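You operate a simulated robot arm through the tools that you are given. There is no shell and no other tool.

You run a simulated robot arm. Do the job below in one go: nothing can be reset, and whatever is moved stays where it is left.

Task
Number the stations as on the plan, test the orange-taped station's tally, then turn the test off.
Fine: its tally lamp lights after the numbers are set; other controls stay.

It is judged by the outcome, as a careful person would: the job done as asked, and still so three seconds after it is handed in. It fails if anything else is knocked over, pushed out of place, dropped, spilled or broken.

Robot
A 7-joint arm with a three-finger gripper, fixed in place. Base frame: the origin is on the floor under the middle of its stand, x ahead of it, y to its left, z up. Readings come in mm, rad, newtons and seconds.
It reaches about 1342 mm from its shoulder. Its first joint turns from -2.897 to 2.897 rad. Payload 2.69 kg.
The TCP is the grasp point between the finger pads, 30 mm short of the fingertips. In the tool frame z runs along the fingers and y along their closing line. The gripper opens to 128 mm; its body begins 117 mm behind the TCP.
Orientation is told as [roll, pitch, yaw] about the base's x, y, z axes, in that order, counted from this pose: with the fingers straight down and closing along the base's y, the tool's x points along the base's -x, its y along +y and its z along -z.

Tools
- The arm moves only by the tool step_arm. Its argument "steps" is a list of rows, each an object (a shift or turn left out is 0, a gripper value left out holds the last) with "grip": the gripper command, from -1 (shut) to 1 (fully open), values between in proportion; "xyz": the shift along the tool's x, y, z in mm, a list of three; "rotation": the turn, a rotation vector about the tool's x, y, z in rad, a list of three. In form: [{"grip": grip, "xyz": [dx, dy, dz], "rotation": [ax, ay, az]}, ...]. A call has 1 to 20 rows; each row shifts and turns the commanded pose from where the row before left it, along the tool's axes as they then stand. Rows are played at 5 a second. More than 50 mm and 0.15 rad between two rows, or a gripper value outside its range, and nothing of the call is played. A pose out of reach is approached as far as the arm can. The call stops where the force on the tool passes 80 N (or 10 N more than at its start, if that is more) or the arm is blocked; 0.2 s more then pass. Each finger travels about 127 mm/s and halts on what it meets, pressing with about 43 N; the grip force reading is that of the motor and also rises with nothing between the fingers. The clock runs only during rows and for 0.2 s after the last one: add rows that do not move to give the fingers time. It gives the time, the measured TCP pose, the force on the tool (base axes), the opening and the grip force at its end, in the units of the frame above (readings bear some noise), with the torque about the TCP (base axes, N m) and any sound that the robot's microphone picked up.
- Cameras (640 x 400 px; columns grow to the right, rows downward): "scene" is fixed at [47.2, 499.5, 1753.4]; the picture's right is [-0.83, -0.55, 0.00], its down [-0.25, 0.37, -0.90] and it looks along [0.50, -0.75, -0.44] (base axes); focal length 318 px, centre (320, 200). "wrist" rides on the gripper at [58, 54, -131] in the tool frame; the picture's right is [-0.68, 0.74, 0.00], its down [-0.62, -0.57, -0.55] and it looks along [-0.40, -0.37, 0.84] (tool axes); focal length 234 px, centre (320, 200). There is no depth. A picture from a camera that has moved, and an enlarged one, comes with that camera's place and axes in the base frame and with its lens.
- get_image(camera): a new picture of that camera. No time passes.
- raise_lower(by): moves the trunk up (or, below 0, down) by that many mm; the arm rides with it, the base frame stays. It gives what a move gives, with no picture.
- inspect(camera, box): a new picture of the part [left, top, right, bottom] of that camera's present view, enlarged. No time passes.
- sign_off(): hands the job in; it is judged then, once.

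Nothing tells you positions but the pictures and the camera data. Unless the task says otherwise, let go and move clear before handing in.

The tools are called after "Request:" by a JSON object that holds its "op" and its "data". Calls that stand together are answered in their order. step_arm: Moves the arm, as the interface text tells. Its arguments: {"type":"object","properties":{"steps":{"type":"array","items":{"type":"object","properties":{"grip":{"type":"number"},"xyz":{"type":"array","items":{"type":"number"}},"rotation":{"type":"array","items":{"type":"number"}}}}}},"required":["steps"]} The other tools are called the same way: raise_lower (by) moves the trunk up or down; get_image (camera) takes a picture; inspect (camera, box) takes an enlarged picture of a part of a camera's view; sign_off () hands the job in.

At the start:

```text
clock: 0.0
tool_pos: [570.7, 51.6, 1522.2]
tool_rot: [0.0, 0.002, -0.001]
wrist_force: [-0.3, 0.1, 0.3]
wrist_torque: [-0.02, 0.0, -0.04]
gripper_width: 128.0
grip_force: 0.1
trunk travel left (down, up): [-175.0, 175.0]
```

scene: 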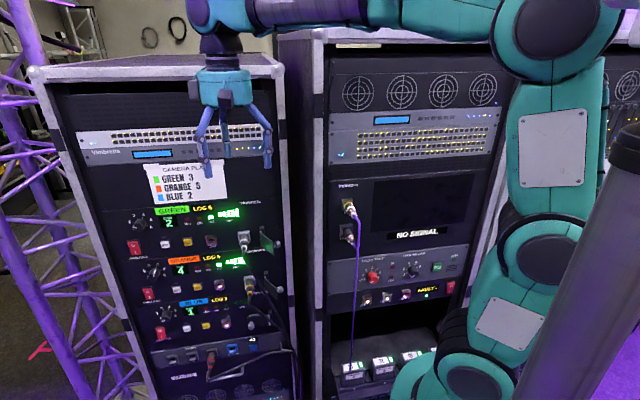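
wrist: 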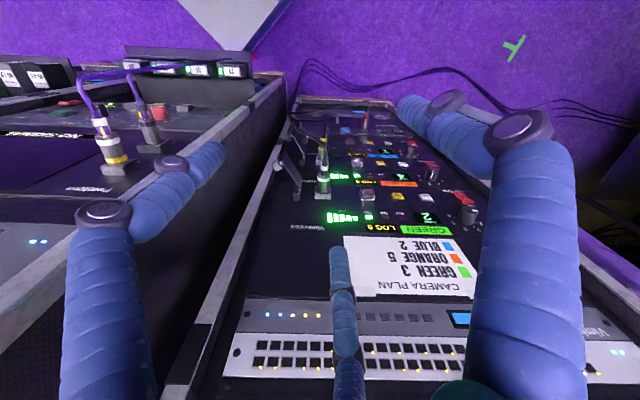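

I see two racks; the left one carries a camera plan (Green 3, Orange 5, Blue 2) and three stations below it. I'll enlarge the views to read the labels and controls before moving.

Request:
{"op": "inspect", "data": {"camera": "scene", "box": [100, 150, 300, 275]}}

Request:
{"op": "inspect", "data": {"camera": "scene", "box": [100, 250, 300, 375]}}

Request:
{"op": "inspect", "data": {"camera": "wrist", "box": [270, 90, 510, 240]}}

Request:
{"op": "inspect", "data": {"camera": "scene", "box": [320, 170, 480, 390]}}

```text
3.20 times, centred on (200, 212) of scene
camera zoom: at [47.2, 499.5, 1753.4], right [-0.83, -0.55, 0.0], down [-0.25, 0.37, -0.9], along [0.5, -0.75, -0.44], focal length 1019 px, centre (704, 160)
```

zoom: 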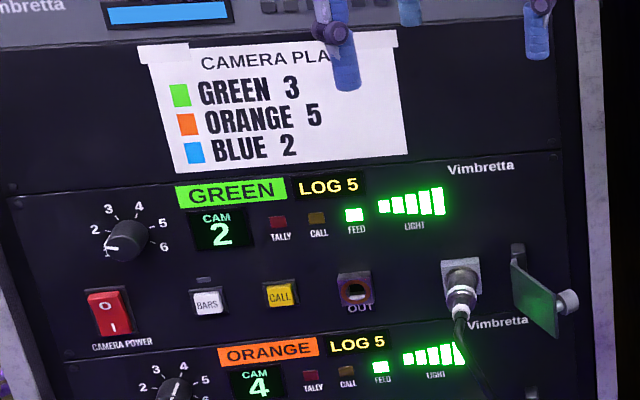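

```text
3.20 times, centred on (200, 312) of scene
camera zoom: at [47.2, 499.5, 1753.4], right [-0.83, -0.55, 0.0], down [-0.25, 0.37, -0.9], along [0.5, -0.75, -0.44], focal length 1019 px, centre (704, -160)
```

zoom: 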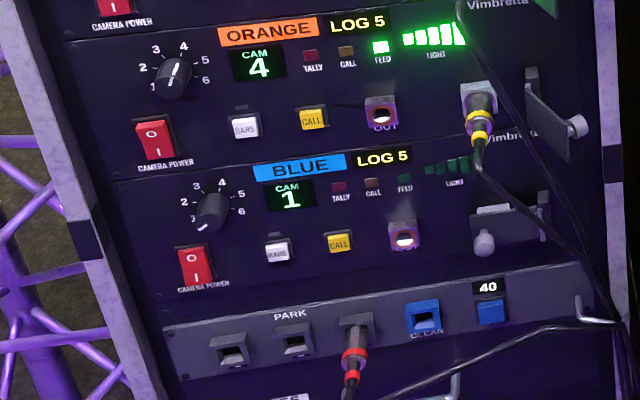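

```text
2.67 times, centred on (390, 165) of wrist
camera zoom: at [510.7, 106.7, 1652.2], right [0.68, 0.74, 0.0], down [0.62, -0.57, 0.55], along [0.4, -0.37, -0.84], focal length 624 px, centre (133, 293)
```

zoom: 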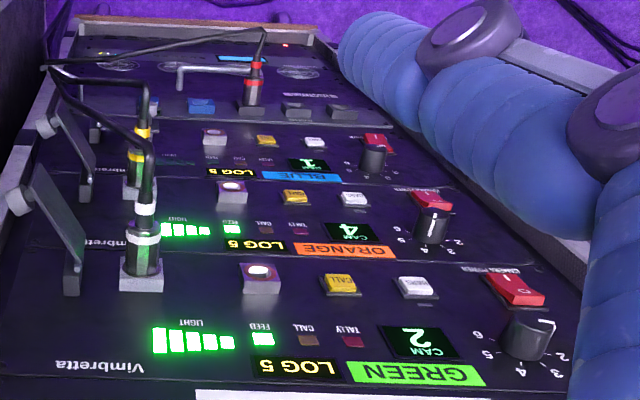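

```text
1.82 times, centred on (400, 280) of scene
camera zoom: at [47.2, 499.5, 1753.4], right [-0.83, -0.55, 0.0], down [-0.25, 0.37, -0.9], along [0.5, -0.75, -0.44], focal length 579 px, centre (174, 54)
```

zoom: 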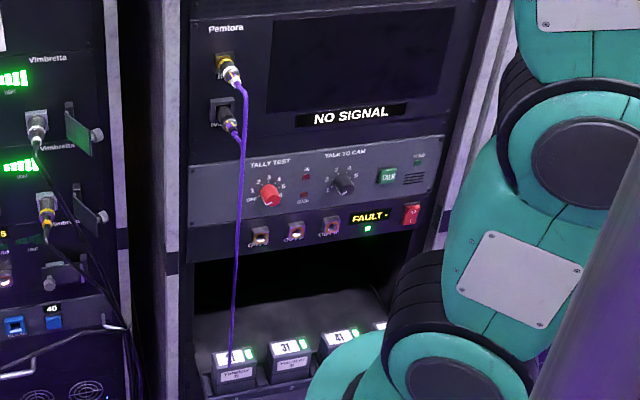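

The station dials need Green 2→3, Orange 4→5, Blue 1→2; a red TALLY TEST dial appears on the right rack. Let me look closer at that panel and each dial.

Request:
{"op": "inspect", "data": {"camera": "scene", "box": [345, 240, 473, 320]}}

Request:
{"op": "inspect", "data": {"camera": "scene", "box": [355, 250, 419, 290]}}

Request:
{"op": "inspect", "data": {"camera": "scene", "box": [115, 200, 195, 250]}}

Request:
{"op": "inspect", "data": {"camera": "scene", "box": [130, 250, 210, 300]}}

Request:
{"op": "inspect", "data": {"camera": "scene", "box": [140, 290, 220, 340]}}

```text
5.00 times, centred on (409, 280) of scene
camera zoom: at [47.2, 499.5, 1753.4], right [-0.83, -0.55, 0.0], down [-0.25, 0.37, -0.9], along [0.5, -0.75, -0.44], focal length 1592 px, centre (-125, -200)
```

zoom: 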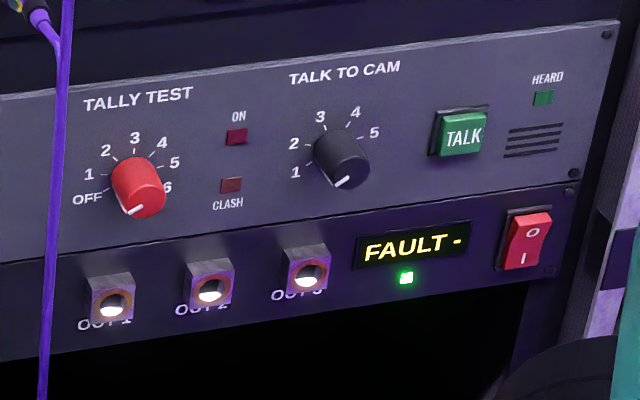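

```text
10.00 times, centred on (387, 270) of scene
camera zoom: at [47.2, 499.5, 1753.4], right [-0.83, -0.55, 0.0], down [-0.25, 0.37, -0.9], along [0.5, -0.75, -0.44], focal length 3183 px, centre (-350, -500)
```

zoom: 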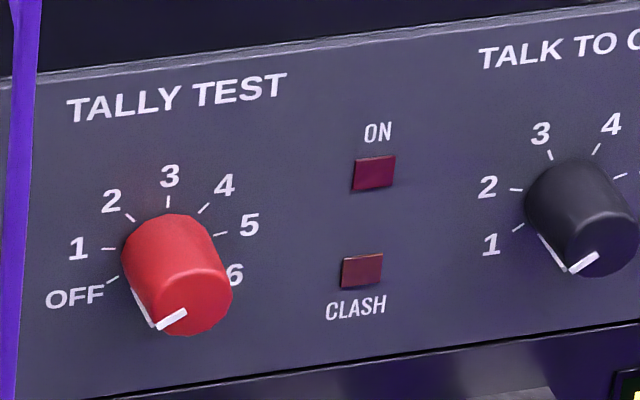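

```text
8.00 times, centred on (155, 225) of scene
camera zoom: at [47.2, 499.5, 1753.4], right [-0.83, -0.55, 0.0], down [-0.25, 0.37, -0.9], along [0.5, -0.75, -0.44], focal length 2547 px, centre (1640, 0)
```

zoom: 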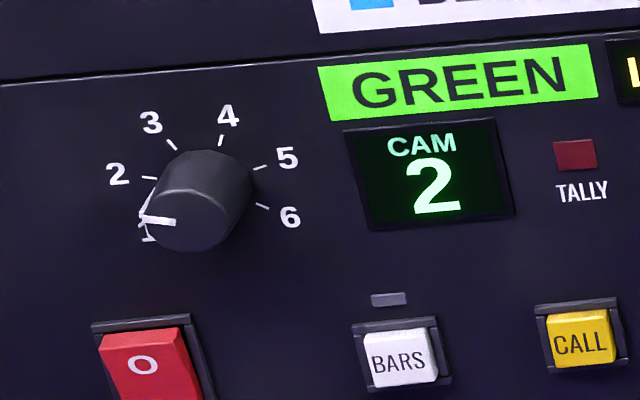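

```text
8.00 times, centred on (170, 275) of scene
camera zoom: at [47.2, 499.5, 1753.4], right [-0.83, -0.55, 0.0], down [-0.25, 0.37, -0.9], along [0.5, -0.75, -0.44], focal length 2547 px, centre (1520, -400)
```

zoom: 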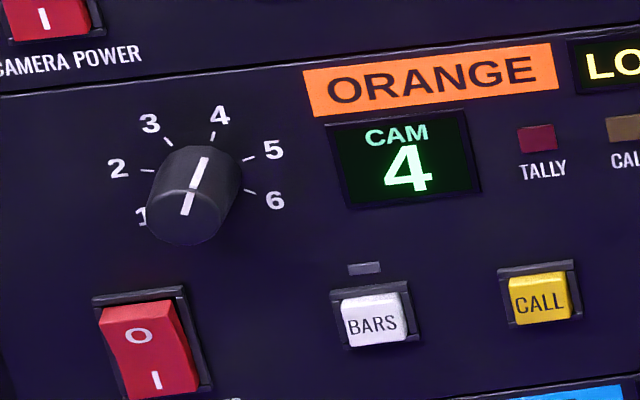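

```text
8.00 times, centred on (180, 315) of scene
camera zoom: at [47.2, 499.5, 1753.4], right [-0.83, -0.55, 0.0], down [-0.25, 0.37, -0.9], along [0.5, -0.75, -0.44], focal length 2547 px, centre (1440, -720)
```

zoom: 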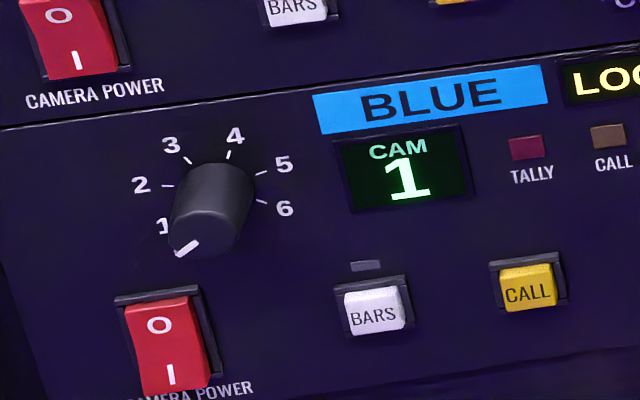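

The racks appear angled about 45° (facing roughly −x, +y), with Green's tally lamp near [826, 37, 1284]. Let me study the gripper's shape before I approach.

Request:
{"op": "inspect", "data": {"camera": "scene", "box": [160, 50, 320, 190]}}

Request:
{"op": "step_arm", "data": {"steps": [{"grip": -1}, {"grip": -1}, {"grip": -1}, {"grip": -1}]}}

Request:
{"op": "get_image", "data": {"camera": "wrist"}}

Request:
{"op": "inspect", "data": {"camera": "scene", "box": [160, 50, 320, 190]}}

```text
2.86 times, centred on (240, 120) of scene
camera zoom: at [47.2, 499.5, 1753.4], right [-0.83, -0.55, 0.0], down [-0.25, 0.37, -0.9], along [0.5, -0.75, -0.44], focal length 910 px, centre (549, 429)
```

zoom: 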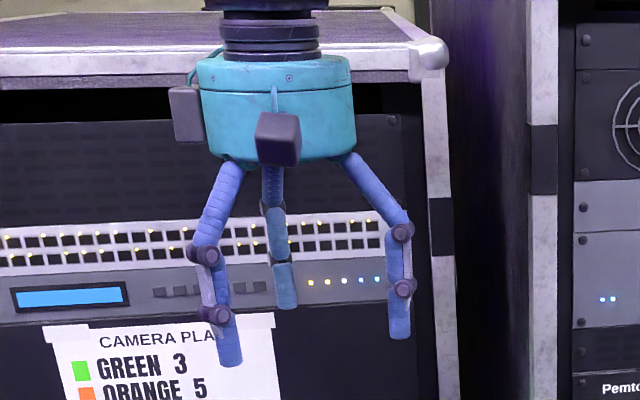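

```text
clock: 1.0
tool_pos: [570.6, 52.2, 1522.4]
tool_rot: [0.001, -0.001, 0.001]
wrist_force: [-0.6, -0.2, 0.7]
wrist_torque: [0.0, -0.01, 0.01]
gripper_width: 2.1
grip_force: 31.7
trunk travel left (down, up): [-175.0, 175.0]
```

```text
taken
camera wrist: at [510.7, 106.7, 1652.2], right [0.68, 0.74, 0.0], down [0.62, -0.57, 0.55], along [0.4, -0.37, -0.84], focal length 234 px, centre (320, 200)
```

wrist: 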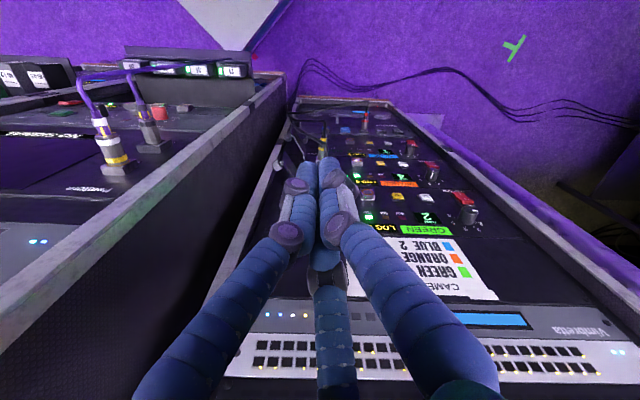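

```text
2.86 times, centred on (240, 120) of scene
camera zoom: at [47.2, 499.5, 1753.4], right [-0.83, -0.55, 0.0], down [-0.25, 0.37, -0.9], along [0.5, -0.75, -0.44], focal length 910 px, centre (549, 429)
```

zoom: 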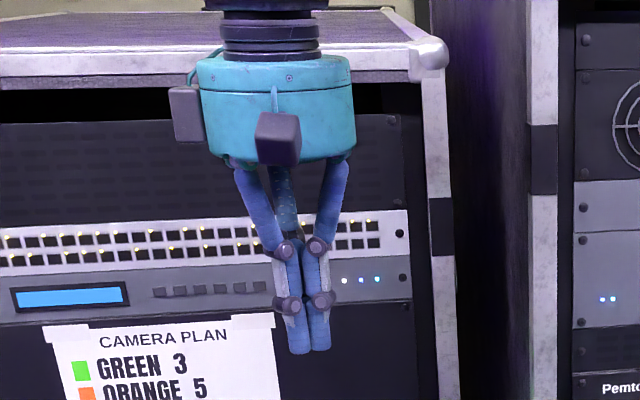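

The gripper is a three-finger concentric chuck, which suits turning the round knobs end-on. I'll turn the tool to point horizontally into the panel (along about [0.707, −0.707, 0]) with one finger up, staying ~190 mm away from it.

Request:
{"op": "step_arm", "data": {"steps": [{"grip": -0.2, "rotation": [0.101, -0.101, 0]}, {"rotation": [0.101, -0.101, 0]}, {"rotation": [0.101, -0.101, 0]}, {"rotation": [0.101, -0.101, 0]}, {"rotation": [0.101, -0.101, 0]}, {"rotation": [0.101, -0.101, 0]}, {"rotation": [0.101, -0.101, 0]}, {"rotation": [0.101, -0.101, 0]}, {"rotation": [0.101, -0.101, 0]}, {"rotation": [0.101, -0.101, 0]}, {"rotation": [0.101, -0.101, 0]}, {"rotation": [0, 0, 0.131]}, {"rotation": [0, 0, 0.131]}, {}]}}

Request:
{"op": "get_image", "data": {"camera": "wrist"}}

Request:
{"op": "get_image", "data": {"camera": "scene"}}

```text
clock: 4.0
tool_pos: [569.6, 52.5, 1522.7]
tool_rot: [-1.575, -1.049, 0.786]
wrist_force: [0.1, -0.6, 0.2]
wrist_torque: [0.0, -0.02, 0.01]
gripper_width: 51.1
grip_force: 0.0
trunk travel left (down, up): [-175.0, 175.0]
```

```text
taken
camera wrist: at [488.9, 157.9, 1443.5], right [0.69, 0.69, 0.22], down [-0.52, 0.26, 0.81], along [0.51, -0.68, 0.54], focal length 234 px, centre (320, 200)
```

wrist: 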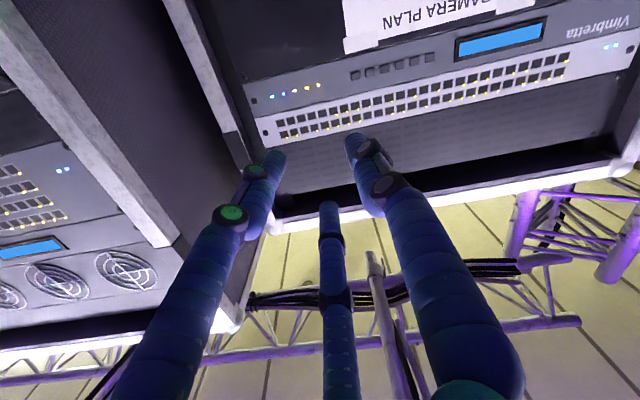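

```text
taken
```

scene: 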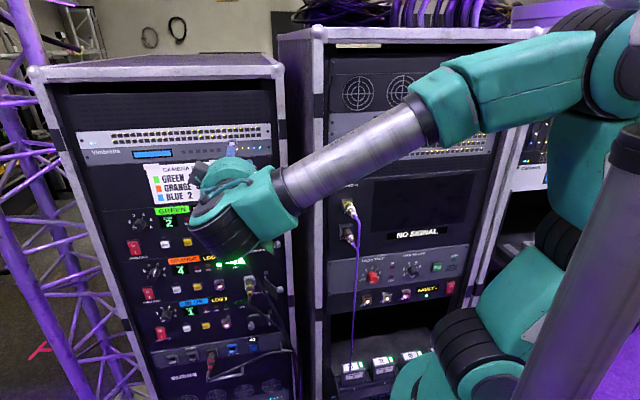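

The tool now faces the left rack. From the tick marks I put Green's dial axis near [915, 126, 1287], knob ~34 mm wide and ~27 mm proud; I'll move in front of it, staying well off the panel.

Request:
{"op": "step_arm", "data": {"steps": [{"xyz": [5.64, 37.4, 0]}, {"xyz": [5.64, 37.4, 0]}, {"xyz": [5.64, 37.4, 0]}, {"xyz": [5.64, 37.4, 0]}, {"xyz": [5.64, 37.4, 0]}, {"xyz": [5.64, 37.4, 0]}, {"xyz": [5.64, 37.4, 0]}, {"xyz": [5.64, 37.4, 0]}, {"xyz": [5.64, 37.4, 0]}, {"xyz": [5.64, 37.4, 0]}, {}]}}

Request:
{"op": "get_image", "data": {"camera": "wrist"}}

Request:
{"op": "get_image", "data": {"camera": "scene"}}

```text
clock: 6.4
tool_pos: [780.8, 261.4, 1286.4]
tool_rot: [-1.573, -1.048, 0.787]
wrist_force: [0.8, -0.7, -1.0]
wrist_torque: [-0.02, -0.07, -0.09]
gripper_width: 51.3
grip_force: 0.1
trunk travel left (down, up): [-175.0, 175.0]
```

```text
taken
camera wrist: at [700.3, 367.6, 1207.3], right [0.69, 0.69, 0.22], down [-0.52, 0.26, 0.82], along [0.51, -0.68, 0.54], focal length 234 px, centre (320, 200)
```

wrist: 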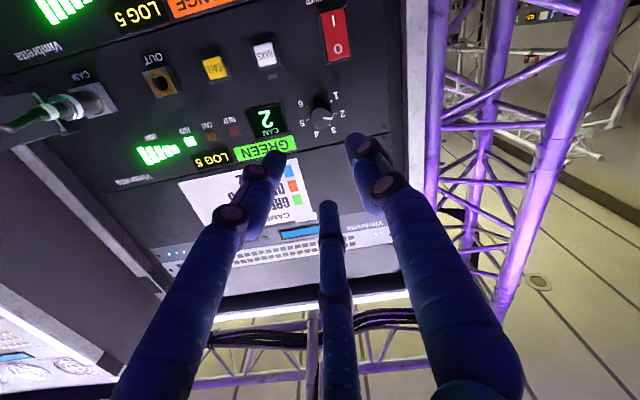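

```text
taken
```

scene: 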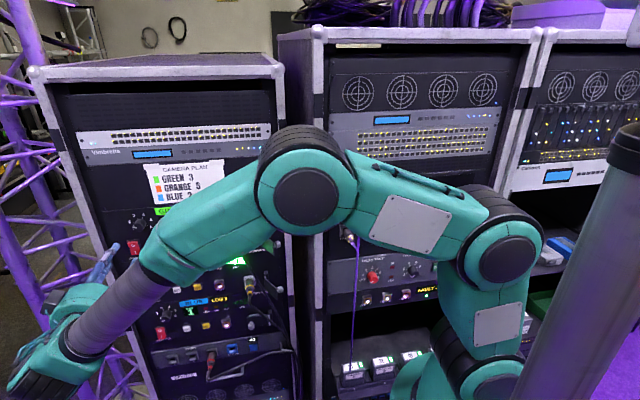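

The wrist camera now sees Green's panel and dial directly. I'll enlarge it to pin down the dial axis.

Request:
{"op": "inspect", "data": {"camera": "wrist", "box": [220, 70, 380, 170]}}

Request:
{"op": "inspect", "data": {"camera": "wrist", "box": [280, 75, 360, 150]}}

```text
4.00 times, centred on (300, 120) of wrist
camera zoom: at [700.3, 367.6, 1207.3], right [0.69, 0.69, 0.22], down [-0.52, 0.26, 0.82], along [0.51, -0.68, 0.54], focal length 937 px, centre (400, 520)
```

zoom: 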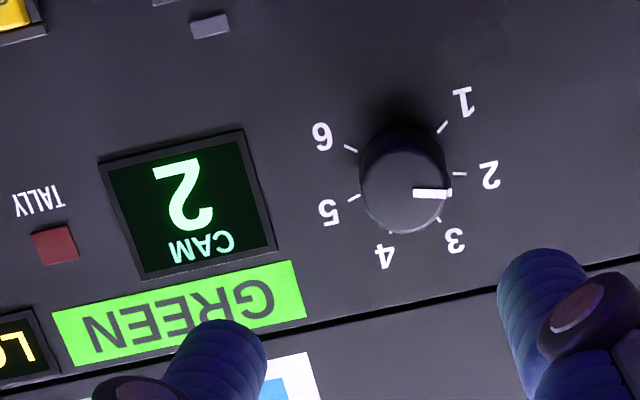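

```text
5.33 times, centred on (320, 112) of wrist
camera zoom: at [700.3, 367.6, 1207.3], right [0.69, 0.69, 0.22], down [-0.52, 0.26, 0.82], along [0.51, -0.68, 0.54], focal length 1249 px, centre (320, 667)
```

zoom: 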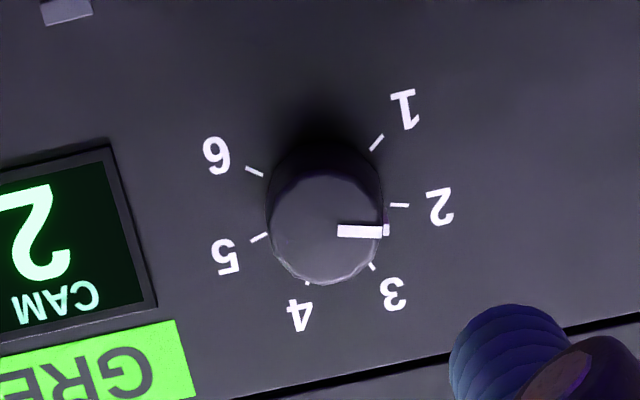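

The dial geometry resolves cleanly: panel yaw is 45°, and Green's axis meets the panel at about [924.5, 121.5, 1282]. Before going in, I'll check the clearance to the purple truss at the rack's left.

Request:
{"op": "inspect", "data": {"camera": "scene", "box": [0, 0, 200, 400]}}

Request:
{"op": "inspect", "data": {"camera": "wrist", "box": [380, 0, 640, 200]}}

```text
1.00 times, centred on (100, 200) of scene (not enlarged: the box is as wide or as high as the picture)
camera zoom: at [47.2, 499.5, 1753.4], right [-0.83, -0.55, 0.0], down [-0.25, 0.37, -0.9], along [0.5, -0.75, -0.44], focal length 318 px, centre (540, 200)
```

zoom: 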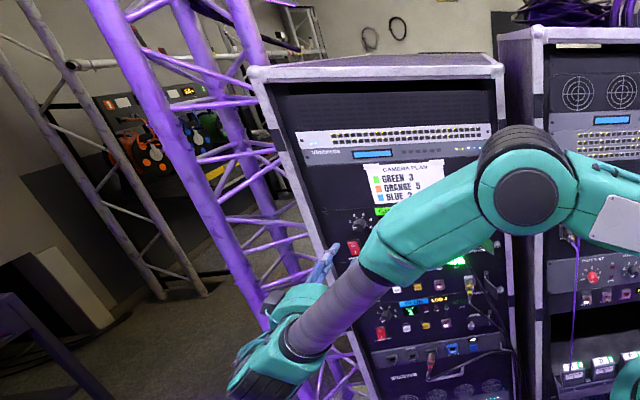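

```text
2.00 times, centred on (510, 100) of wrist
camera zoom: at [700.3, 367.6, 1207.3], right [0.69, 0.69, 0.22], down [-0.52, 0.26, 0.82], along [0.51, -0.68, 0.54], focal length 468 px, centre (-60, 400)
```

zoom: 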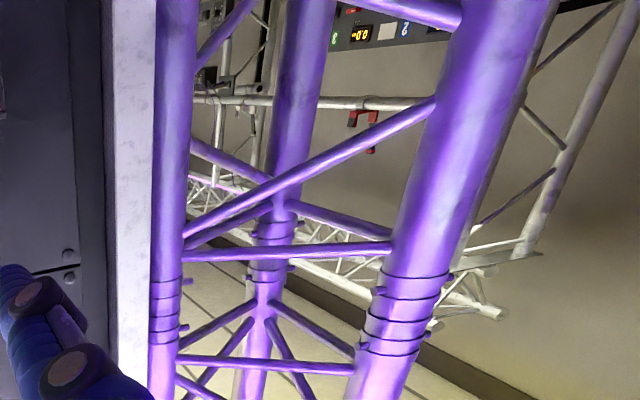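

The truss column sits ~370 mm left of the dial, so there's plenty of room. I'll approach to 100 mm from the panel, centred on Green's axis.

Request:
{"op": "step_arm", "data": {"steps": [{"xyz": [1.23, 2.27, 25]}, {"xyz": [1.23, 2.27, 25]}, {"xyz": [0, 0, 25]}, {"xyz": [0, 0, 25.5]}, {}, {}]}}

Request:
{"op": "get_image", "data": {"camera": "wrist"}}

Request:
{"op": "inspect", "data": {"camera": "scene", "box": [90, 180, 210, 280]}}

```text
clock: 7.8
tool_pos: [852.5, 192.3, 1281.3]
tool_rot: [-1.574, -1.047, 0.787]
wrist_force: [-0.5, 0.5, 0.3]
wrist_torque: [0.01, 0.02, 0.02]
gripper_width: 51.3
grip_force: 0.0
trunk travel left (down, up): [-175.0, 175.0]
```

```text
taken
camera wrist: at [771.7, 297.7, 1203.5], right [0.69, 0.69, 0.22], down [-0.52, 0.26, 0.82], along [0.51, -0.68, 0.54], focal length 234 px, centre (320, 200)
```

wrist: 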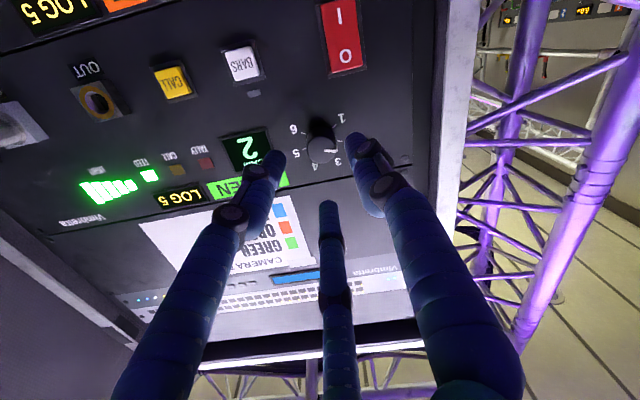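

```text
4.00 times, centred on (150, 230) of scene
camera zoom: at [47.2, 499.5, 1753.4], right [-0.83, -0.55, 0.0], down [-0.25, 0.37, -0.9], along [0.5, -0.75, -0.44], focal length 1273 px, centre (1000, 80)
```

zoom: 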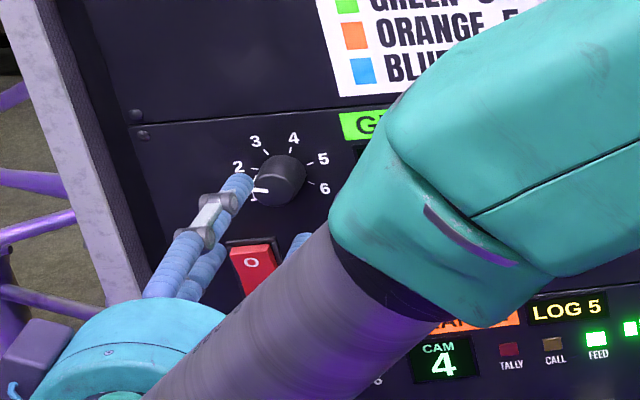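

Request:
{"op": "inspect", "data": {"camera": "wrist", "box": [270, 90, 370, 170]}}

```text
5.00 times, centred on (320, 130) of wrist
camera zoom: at [771.7, 297.7, 1203.5], right [0.69, 0.69, 0.22], down [-0.52, 0.26, 0.82], along [0.51, -0.68, 0.54], focal length 1171 px, centre (320, 550)
```

zoom: 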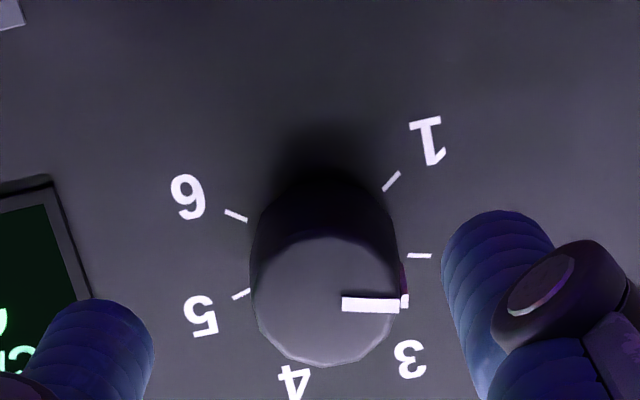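

The knob lies on the tool axis within about 1.5 mm. I'll trim that and advance so the fingertips surround the knob, about 6 mm short of the panel.

Request:
{"op": "step_arm", "data": {"steps": [{"xyz": [-1.03, 0.79, 15]}, {"xyz": [0, 0, 15]}, {"xyz": [0, 0, 12]}, {"xyz": [0, 0, 12]}, {"xyz": [0, 0, 10]}, {}, {}]}}

Request:
{"op": "get_image", "data": {"camera": "wrist"}}

Request:
{"op": "inspect", "data": {"camera": "wrist", "box": [240, 110, 400, 210]}}

Request:
{"op": "inspect", "data": {"camera": "scene", "box": [90, 180, 210, 280]}}

```text
clock: 9.4
tool_pos: [899.3, 148.9, 1283.5]
tool_rot: [-1.572, -1.048, 0.788]
wrist_force: [0.6, 0.7, 0.4]
wrist_torque: [0.0, 0.01, -0.02]
gripper_width: 51.2
grip_force: 0.1
trunk travel left (down, up): [-175.0, 175.0]
```

```text
taken
camera wrist: at [817.8, 254.1, 1204.5], right [0.69, 0.69, 0.22], down [-0.52, 0.26, 0.82], along [0.51, -0.68, 0.54], focal length 234 px, centre (320, 200)
```

wrist: 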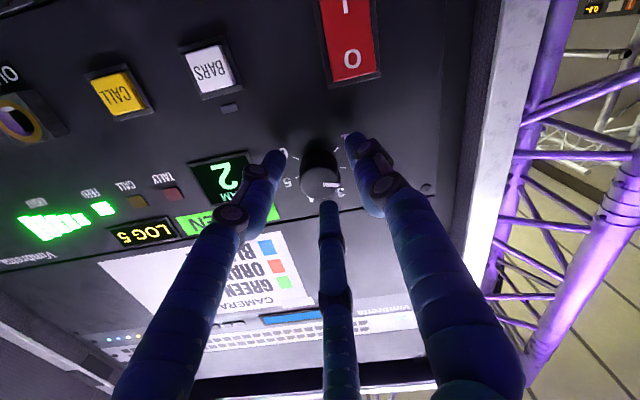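

```text
4.00 times, centred on (320, 160) of wrist
camera zoom: at [817.8, 254.1, 1204.5], right [0.69, 0.69, 0.22], down [-0.52, 0.26, 0.82], along [0.51, -0.68, 0.54], focal length 937 px, centre (320, 360)
```

zoom: 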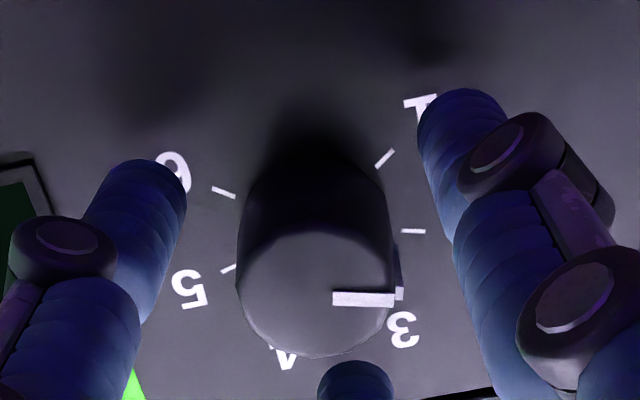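

```text
4.00 times, centred on (150, 230) of scene
camera zoom: at [47.2, 499.5, 1753.4], right [-0.83, -0.55, 0.0], down [-0.25, 0.37, -0.9], along [0.5, -0.75, -0.44], focal length 1273 px, centre (1000, 80)
```

zoom: 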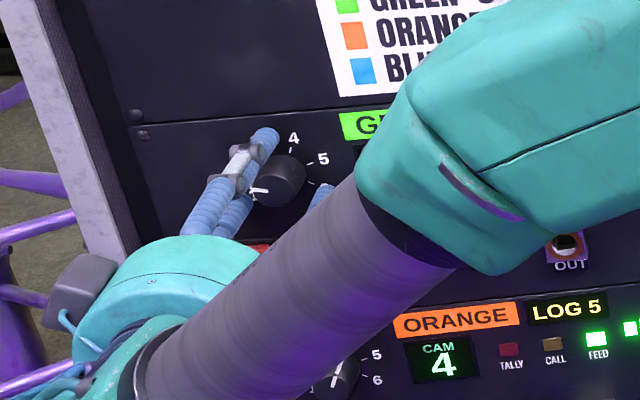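

The three fingers surround Green's knob with about 7 mm left to the panel. I'll close on it and check the grip.

Request:
{"op": "step_arm", "data": {"steps": [{"grip": -1}, {"grip": -1}, {"grip": -1}]}}

Request:
{"op": "inspect", "data": {"camera": "wrist", "box": [200, 80, 440, 230]}}

```text
clock: 10.2
tool_pos: [898.4, 147.9, 1283.0]
tool_rot: [-1.573, -1.048, 0.784]
wrist_force: [-5.1, -4.7, -1.8]
wrist_torque: [0.03, 0.05, -0.25]
gripper_width: 27.7
grip_force: 45.0
trunk travel left (down, up): [-175.0, 175.0]
```

```text
2.67 times, centred on (320, 155) of wrist
camera zoom: at [817.5, 253.6, 1204.2], right [0.69, 0.69, 0.22], down [-0.52, 0.26, 0.82], along [0.51, -0.68, 0.54], focal length 624 px, centre (320, 320)
```

zoom: 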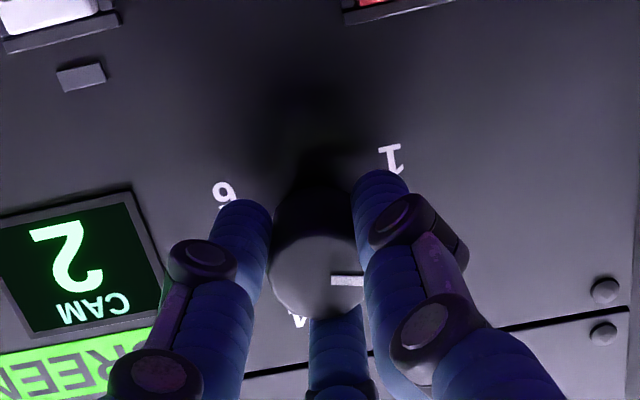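

The grip is firm at 27.7 mm with a slight side load, so my estimate of the axis was right and I'll undo the ~1 mm trim. Now turning clockwise 50° from 2 to 3.

Request:
{"op": "step_arm", "data": {"steps": [{"xyz": [0.6, -1.04, 0]}, {"rotation": [0, 0, 0.125]}, {"rotation": [0, 0, 0.125]}, {"rotation": [0, 0, 0.125]}, {"rotation": [0, 0, 0.125]}, {"rotation": [0, 0, 0.125]}, {"rotation": [0, 0, 0.125]}, {"rotation": [0, 0, 0.123]}, {}, {}]}}

Request:
{"op": "get_image", "data": {"camera": "wrist"}}

Request:
{"op": "inspect", "data": {"camera": "scene", "box": [100, 170, 260, 270]}}

```text
clock: 12.4
tool_pos: [897.7, 147.9, 1282.7]
tool_rot: [1.575, -1.222, -2.36]
wrist_force: [3.5, 11.4, -4.0]
wrist_torque: [0.04, 0.04, 0.38]
gripper_width: 27.7
grip_force: 44.8
trunk travel left (down, up): [-175.0, 175.0]
```

```text
taken
camera wrist: at [854.8, 291.0, 1245.0], right [0.32, 0.33, 0.89], down [-0.91, -0.14, 0.38], along [0.25, -0.94, 0.25], focal length 234 px, centre (320, 200)
```

wrist: 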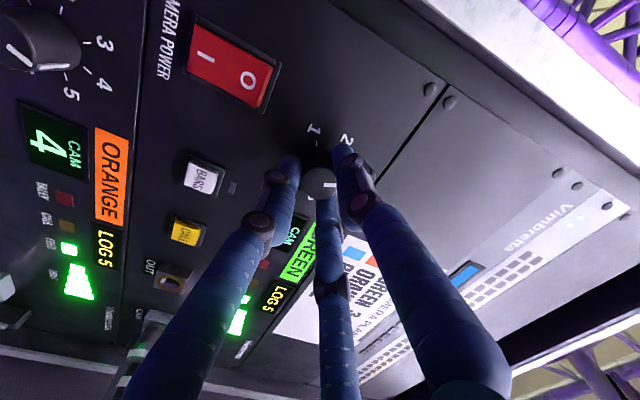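

```text
4.00 times, centred on (180, 220) of scene
camera zoom: at [47.2, 499.5, 1753.4], right [-0.83, -0.55, 0.0], down [-0.25, 0.37, -0.9], along [0.5, -0.75, -0.44], focal length 1273 px, centre (880, 120)
```

zoom: 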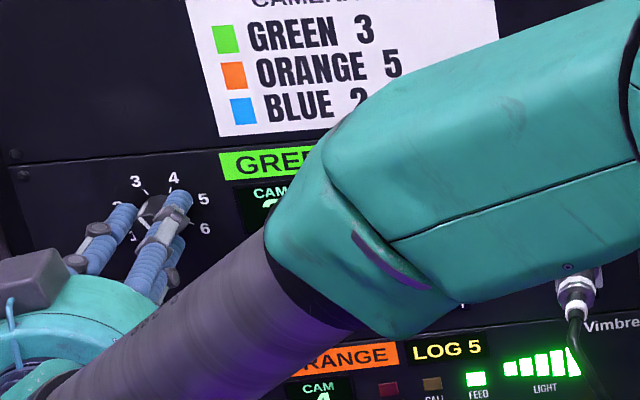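

The wrist turned the full 50°. I'll check what Green's display reads now.

Request:
{"op": "inspect", "data": {"camera": "wrist", "box": [260, 110, 380, 290]}}

Request:
{"op": "inspect", "data": {"camera": "scene", "box": [110, 200, 180, 245]}}

```text
2.22 times, centred on (320, 200) of wrist
camera zoom: at [854.8, 291.0, 1245.0], right [0.32, 0.33, 0.89], down [-0.91, -0.14, 0.38], along [0.25, -0.94, 0.25], focal length 520 px, centre (320, 200)
```

zoom: 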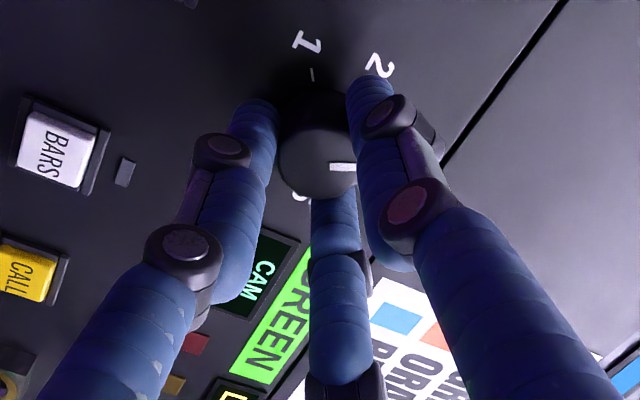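

```text
8.89 times, centred on (145, 222) of scene
camera zoom: at [47.2, 499.5, 1753.4], right [-0.83, -0.55, 0.0], down [-0.25, 0.37, -0.9], along [0.5, -0.75, -0.44], focal length 2830 px, centre (1876, 0)
```

zoom: 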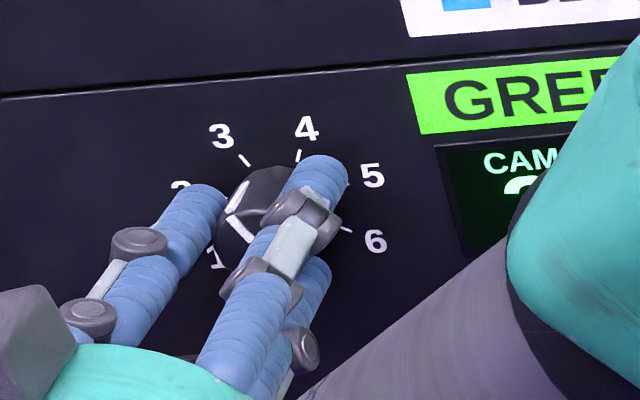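

The pointer's side mark now sits at the 3 position. I'll open gently and back straight off to read the display.

Request:
{"op": "step_arm", "data": {"steps": [{"grip": -0.2}, {"grip": -0.2}, {"grip": -0.2}, {"xyz": [0, 0, -15]}, {"xyz": [0, 0, -25]}, {"xyz": [0, 0, -30]}, {}]}}

Request:
{"op": "get_image", "data": {"camera": "wrist"}}

Request:
{"op": "inspect", "data": {"camera": "scene", "box": [100, 190, 260, 290]}}

```text
clock: 14.0
tool_pos: [846.5, 196.7, 1284.4]
tool_rot: [1.575, -1.221, -2.361]
wrist_force: [-0.8, 0.4, 0.4]
wrist_torque: [-0.03, 0.05, 0.01]
gripper_width: 51.3
grip_force: 0.0
trunk travel left (down, up): [-175.0, 175.0]
```

```text
taken
camera wrist: at [803.6, 339.6, 1246.0], right [0.32, 0.33, 0.89], down [-0.91, -0.14, 0.38], along [0.25, -0.94, 0.25], focal length 234 px, centre (320, 200)
```

wrist: 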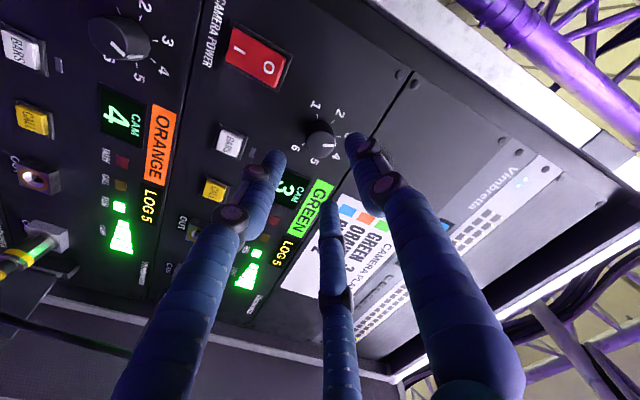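

```text
4.00 times, centred on (180, 240) of scene
camera zoom: at [47.2, 499.5, 1753.4], right [-0.83, -0.55, 0.0], down [-0.25, 0.37, -0.9], along [0.5, -0.75, -0.44], focal length 1273 px, centre (880, 40)
```

zoom: 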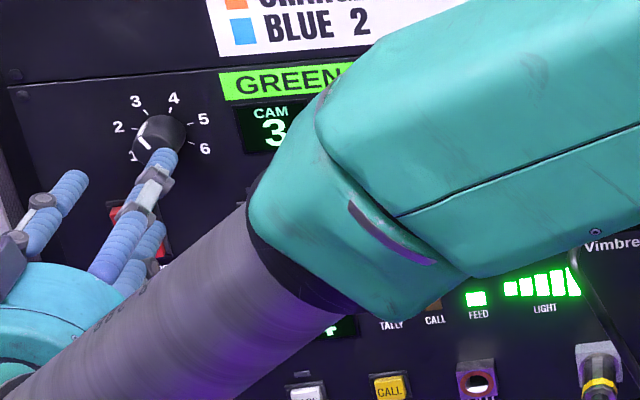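

Green reads 3. Next is Orange: I'll unwind the wrist 50° and drop about 180 mm to the Orange dial, still ~105 mm off the panel.

Request:
{"op": "step_arm", "data": {"steps": [{"rotation": [0, 0, -0.125]}, {"rotation": [0, 0, -0.125]}, {"rotation": [0, 0, -0.125]}, {"rotation": [0, 0, -0.125]}, {"rotation": [0, 0, -0.125]}, {"rotation": [0, 0, -0.125]}, {"rotation": [0, 0, -0.123]}, {"xyz": [31.1, 18.4, 0]}, {"xyz": [31.1, 18.4, 0]}, {"xyz": [31.1, 18.4, 0]}, {"xyz": [31.1, 18.4, 0]}, {"xyz": [31.1, 18.4, 0]}, {}, {}]}}

Request:
{"op": "get_image", "data": {"camera": "wrist"}}

Request:
{"op": "inspect", "data": {"camera": "wrist", "box": [270, 90, 370, 170]}}

Request:
{"op": "get_image", "data": {"camera": "scene"}}

```text
clock: 17.0
tool_pos: [850.1, 197.9, 1102.4]
tool_rot: [-1.574, -1.048, 0.786]
wrist_force: [0.1, 0.5, 0.0]
wrist_torque: [0.01, 0.01, 0.01]
gripper_width: 51.3
grip_force: 0.1
trunk travel left (down, up): [-175.0, 175.0]
```

```text
taken
camera wrist: at [768.6, 303.8, 1023.9], right [0.69, 0.69, 0.22], down [-0.52, 0.26, 0.82], along [0.51, -0.68, 0.54], focal length 234 px, centre (320, 200)
```

wrist: 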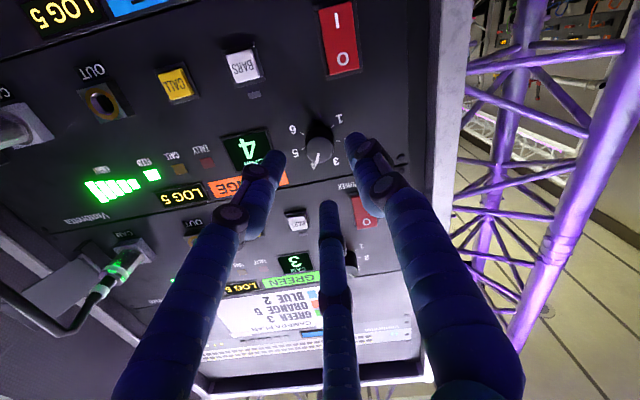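

```text
5.00 times, centred on (320, 130) of wrist
camera zoom: at [768.6, 303.8, 1023.9], right [0.69, 0.69, 0.22], down [-0.52, 0.26, 0.82], along [0.51, -0.68, 0.54], focal length 1171 px, centre (320, 550)
```

zoom: 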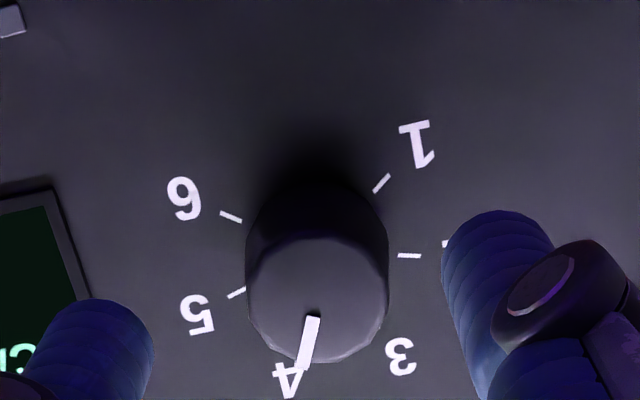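

```text
taken
```

scene: 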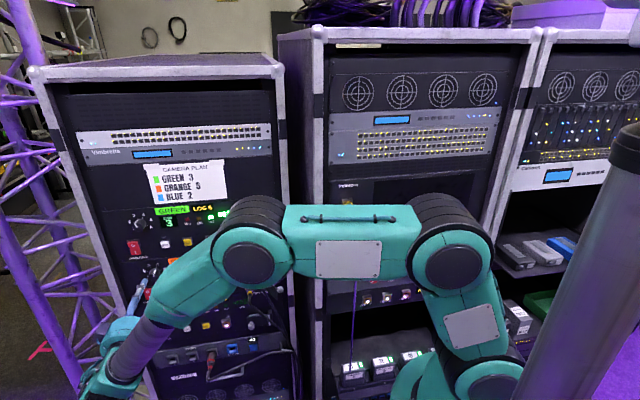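

Orange's dial axis resolves to [924.5, 121.5, 1104.5] and its pointer sits at 4. I'll centre on it and advance as before.

Request:
{"op": "step_arm", "data": {"steps": [{"xyz": [-1.11, -2.27, 0]}, {"xyz": [0, 0, 16]}, {"xyz": [0, 0, 16]}, {"xyz": [0, 0, 14]}, {"xyz": [0, 0, 12]}, {"xyz": [0, 0, 11.5]}, {}, {}]}}

Request:
{"op": "inspect", "data": {"camera": "wrist", "box": [200, 80, 440, 230]}}

```text
clock: 18.8
tool_pos: [899.1, 147.4, 1104.9]
tool_rot: [-1.572, -1.048, 0.788]
wrist_force: [-0.3, -0.7, -0.7]
wrist_torque: [0.03, 0.0, -0.01]
gripper_width: 51.1
grip_force: 0.1
trunk travel left (down, up): [-175.0, 175.0]
```

```text
2.67 times, centred on (320, 155) of wrist
camera zoom: at [817.3, 252.8, 1025.6], right [0.69, 0.69, 0.22], down [-0.52, 0.26, 0.82], along [0.51, -0.68, 0.54], focal length 624 px, centre (320, 320)
```

zoom: 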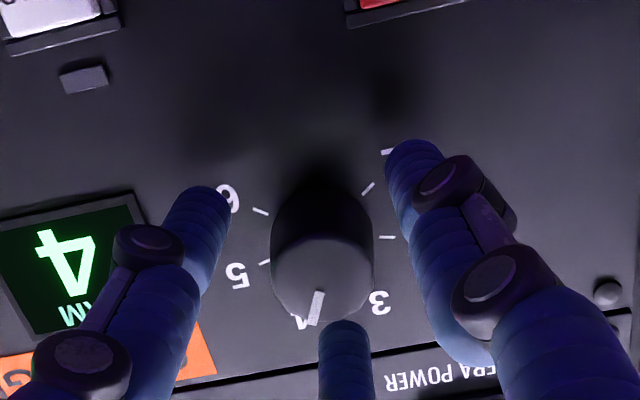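

The fingers surround Orange's knob, about 7 mm from the panel. I'll close, then turn clockwise 50° from 4 to 5.

Request:
{"op": "step_arm", "data": {"steps": [{"grip": -1}, {"grip": -1}, {"grip": -1}]}}

```text
clock: 19.6
tool_pos: [899.1, 147.8, 1105.0]
tool_rot: [-1.573, -1.048, 0.788]
wrist_force: [6.3, 2.2, 4.4]
wrist_torque: [-0.08, -0.1, 0.21]
gripper_width: 27.8
grip_force: 45.2
trunk travel left (down, up): [-175.0, 175.0]
```

Request:
{"op": "step_arm", "data": {"steps": [{"rotation": [0, 0, 0.125]}, {"rotation": [0, 0, 0.125]}, {"rotation": [0, 0, 0.125]}, {"rotation": [0, 0, 0.125]}, {"rotation": [0, 0, 0.125]}, {"rotation": [0, 0, 0.125]}, {"rotation": [0, 0, 0.123]}, {}, {}]}}

Request:
{"op": "inspect", "data": {"camera": "wrist", "box": [200, 100, 440, 290]}}

```text
clock: 21.6
tool_pos: [899.5, 147.9, 1105.8]
tool_rot: [1.575, -1.219, -2.362]
wrist_force: [17.4, 2.9, 12.4]
wrist_torque: [-0.26, -0.29, 0.4]
gripper_width: 28.0
grip_force: 44.7
trunk travel left (down, up): [-175.0, 175.0]
```

```text
2.11 times, centred on (320, 195) of wrist
camera zoom: at [855.1, 290.8, 1067.2], right [0.32, 0.33, 0.89], down [-0.91, -0.14, 0.38], along [0.25, -0.94, 0.25], focal length 493 px, centre (320, 210)
```

zoom: 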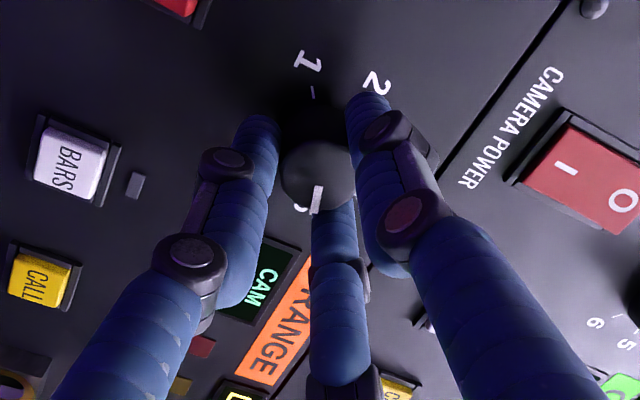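

The knob turned with the gripper. I'll release, back off and read Orange's display.

Request:
{"op": "step_arm", "data": {"steps": [{"grip": -0.2}, {"grip": -0.2}, {"grip": -0.2}, {"xyz": [0, 0, -15]}, {"xyz": [0, 0, -25]}, {"xyz": [0, 0, -30]}, {}]}}

Request:
{"op": "get_image", "data": {"camera": "wrist"}}

Request:
{"op": "inspect", "data": {"camera": "wrist", "box": [200, 100, 440, 290]}}

Request:
{"op": "inspect", "data": {"camera": "scene", "box": [120, 230, 260, 330]}}

```text
clock: 23.2
tool_pos: [849.2, 197.7, 1103.2]
tool_rot: [1.576, -1.222, -2.362]
wrist_force: [-0.4, 0.5, 0.2]
wrist_torque: [-0.01, -0.01, 0.02]
gripper_width: 51.2
grip_force: 0.0
trunk travel left (down, up): [-175.0, 175.0]
```

```text
taken
camera wrist: at [804.9, 340.2, 1066.5], right [0.32, 0.33, 0.89], down [-0.91, -0.14, 0.38], along [0.25, -0.94, 0.25], focal length 234 px, centre (320, 200)
```

wrist: 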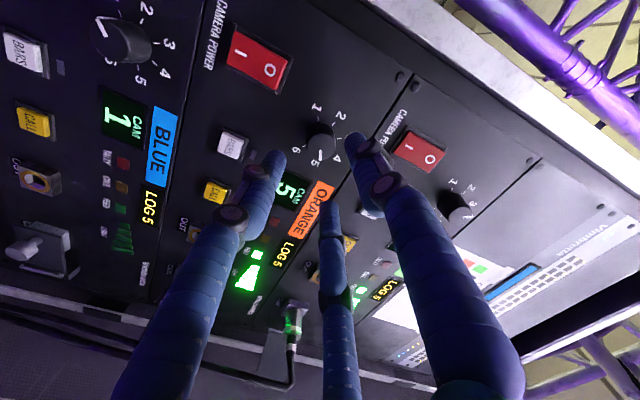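

```text
2.11 times, centred on (320, 195) of wrist
camera zoom: at [804.9, 340.2, 1066.5], right [0.32, 0.33, 0.89], down [-0.91, -0.14, 0.38], along [0.25, -0.94, 0.25], focal length 493 px, centre (320, 210)
```

zoom: 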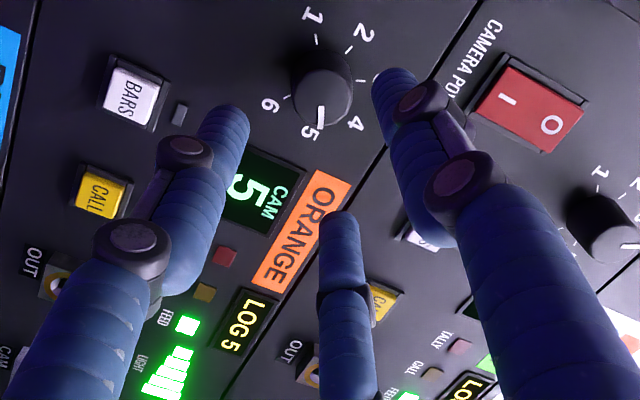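

```text
4.00 times, centred on (190, 280) of scene
camera zoom: at [47.2, 499.5, 1753.4], right [-0.83, -0.55, 0.0], down [-0.25, 0.37, -0.9], along [0.5, -0.75, -0.44], focal length 1273 px, centre (840, -120)
```

zoom: 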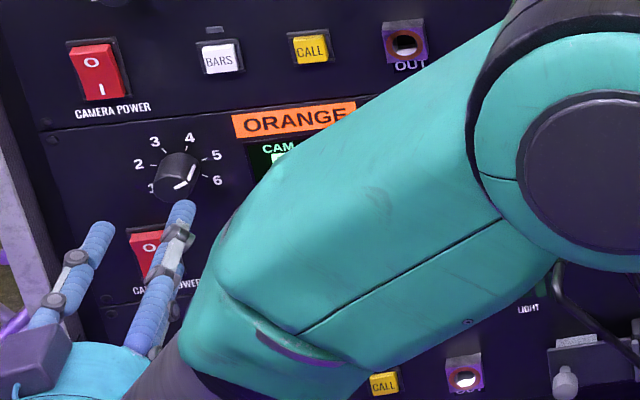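

Orange reads 5. Now Blue: unwind the wrist and drop another 177.8 mm.

Request:
{"op": "step_arm", "data": {"steps": [{"rotation": [0, 0, -0.125]}, {"rotation": [0, 0, -0.125]}, {"rotation": [0, 0, -0.125]}, {"rotation": [0, 0, -0.125]}, {"rotation": [0, 0, -0.125]}, {"rotation": [0, 0, -0.125]}, {"rotation": [0, 0, -0.123]}, {"xyz": [30.64, 17.54, 0]}, {"xyz": [30.64, 17.54, 0]}, {"xyz": [30.64, 17.54, 0]}, {"xyz": [30.64, 17.54, 0]}, {"xyz": [30.64, 17.54, 0]}, {}, {}]}}

Request:
{"op": "get_image", "data": {"camera": "wrist"}}

Request:
{"op": "inspect", "data": {"camera": "wrist", "box": [270, 90, 370, 170]}}

Request:
{"op": "get_image", "data": {"camera": "scene"}}

```text
clock: 26.2
tool_pos: [847.8, 195.9, 929.5]
tool_rot: [-1.572, -1.048, 0.787]
wrist_force: [-0.4, -0.2, 0.5]
wrist_torque: [0.02, 0.03, -0.01]
gripper_width: 51.3
grip_force: 0.1
trunk travel left (down, up): [-175.0, 175.0]
```

```text
taken
camera wrist: at [767.7, 302.8, 849.9], right [0.69, 0.69, 0.22], down [-0.52, 0.26, 0.82], along [0.51, -0.68, 0.54], focal length 234 px, centre (320, 200)
```

wrist: 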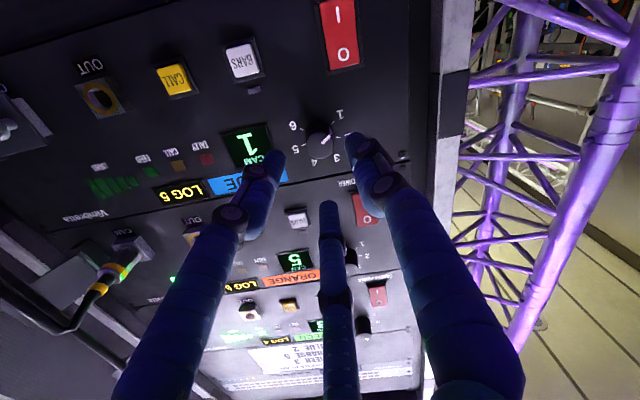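

```text
5.00 times, centred on (320, 130) of wrist
camera zoom: at [767.7, 302.8, 849.9], right [0.69, 0.69, 0.22], down [-0.52, 0.26, 0.82], along [0.51, -0.68, 0.54], focal length 1171 px, centre (320, 550)
```

zoom: 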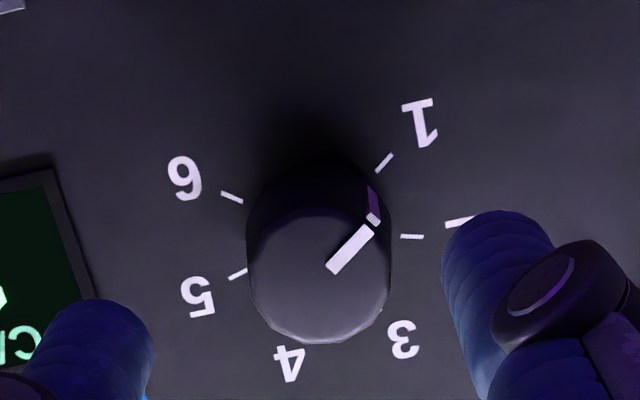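

```text
taken
```

scene: 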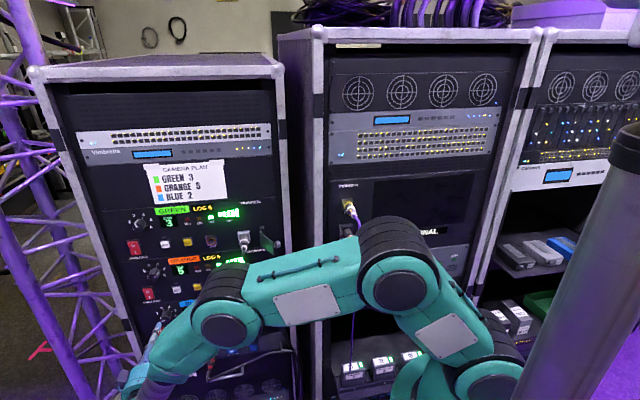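

Blue's dial axis resolves to [924.5, 121.5, 926.7], pointer at 1. I'll trim down ~3 mm and advance.

Request:
{"op": "step_arm", "data": {"steps": [{"xyz": [2.17, 1.83, 0]}, {"xyz": [0, 0, 16]}, {"xyz": [0, 0, 16]}, {"xyz": [0, 0, 14]}, {"xyz": [0, 0, 12]}, {"xyz": [0, 0, 12]}, {}, {}, {}]}}

Request:
{"op": "inspect", "data": {"camera": "wrist", "box": [200, 80, 440, 230]}}

```text
clock: 28.2
tool_pos: [897.7, 147.8, 926.2]
tool_rot: [-1.574, -1.046, 0.789]
wrist_force: [-0.4, 0.3, -0.2]
wrist_torque: [0.02, 0.01, -0.04]
gripper_width: 51.1
grip_force: 0.0
trunk travel left (down, up): [-175.0, 175.0]
```

```text
2.67 times, centred on (320, 155) of wrist
camera zoom: at [817.1, 253.0, 847.0], right [0.69, 0.69, 0.22], down [-0.52, 0.26, 0.82], along [0.51, -0.68, 0.54], focal length 624 px, centre (320, 320)
```

zoom: 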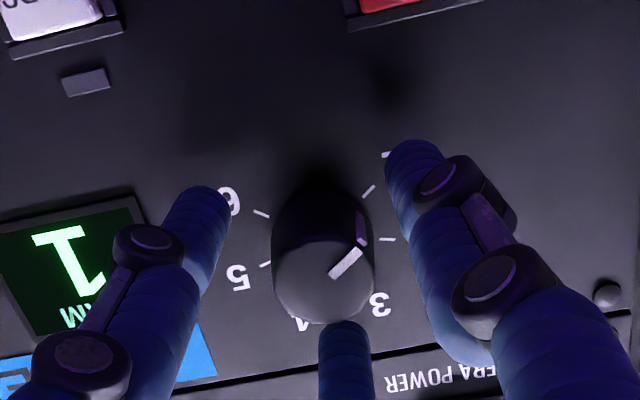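

The view matches Orange's pre-grasp exactly. Closing and turning Blue 50° clockwise from 1 to 2.

Request:
{"op": "step_arm", "data": {"steps": [{"grip": -1}, {"grip": -1}, {"grip": -1}, {"rotation": [0, 0, 0.125]}, {"rotation": [0, 0, 0.125]}, {"rotation": [0, 0, 0.125]}, {"rotation": [0, 0, 0.125]}, {"rotation": [0, 0, 0.125]}, {"rotation": [0, 0, 0.125]}, {"rotation": [0, 0, 0.123]}, {}, {}]}}

Request:
{"op": "inspect", "data": {"camera": "wrist", "box": [200, 100, 440, 290]}}

```text
clock: 30.8
tool_pos: [897.8, 147.3, 927.0]
tool_rot: [1.576, -1.22, -2.364]
wrist_force: [12.6, 4.9, 16.6]
wrist_torque: [-0.34, -0.36, 0.37]
gripper_width: 28.3
grip_force: 45.2
trunk travel left (down, up): [-175.0, 175.0]
```

```text
2.11 times, centred on (320, 195) of wrist
camera zoom: at [855.2, 290.8, 889.1], right [0.32, 0.33, 0.89], down [-0.91, -0.14, 0.38], along [0.25, -0.94, 0.25], focal length 493 px, centre (320, 210)
```

zoom: 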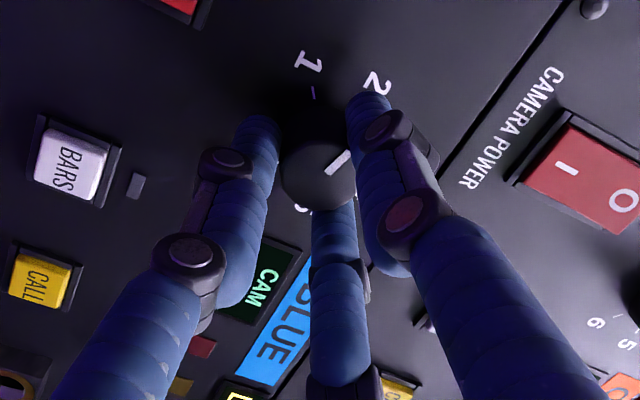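

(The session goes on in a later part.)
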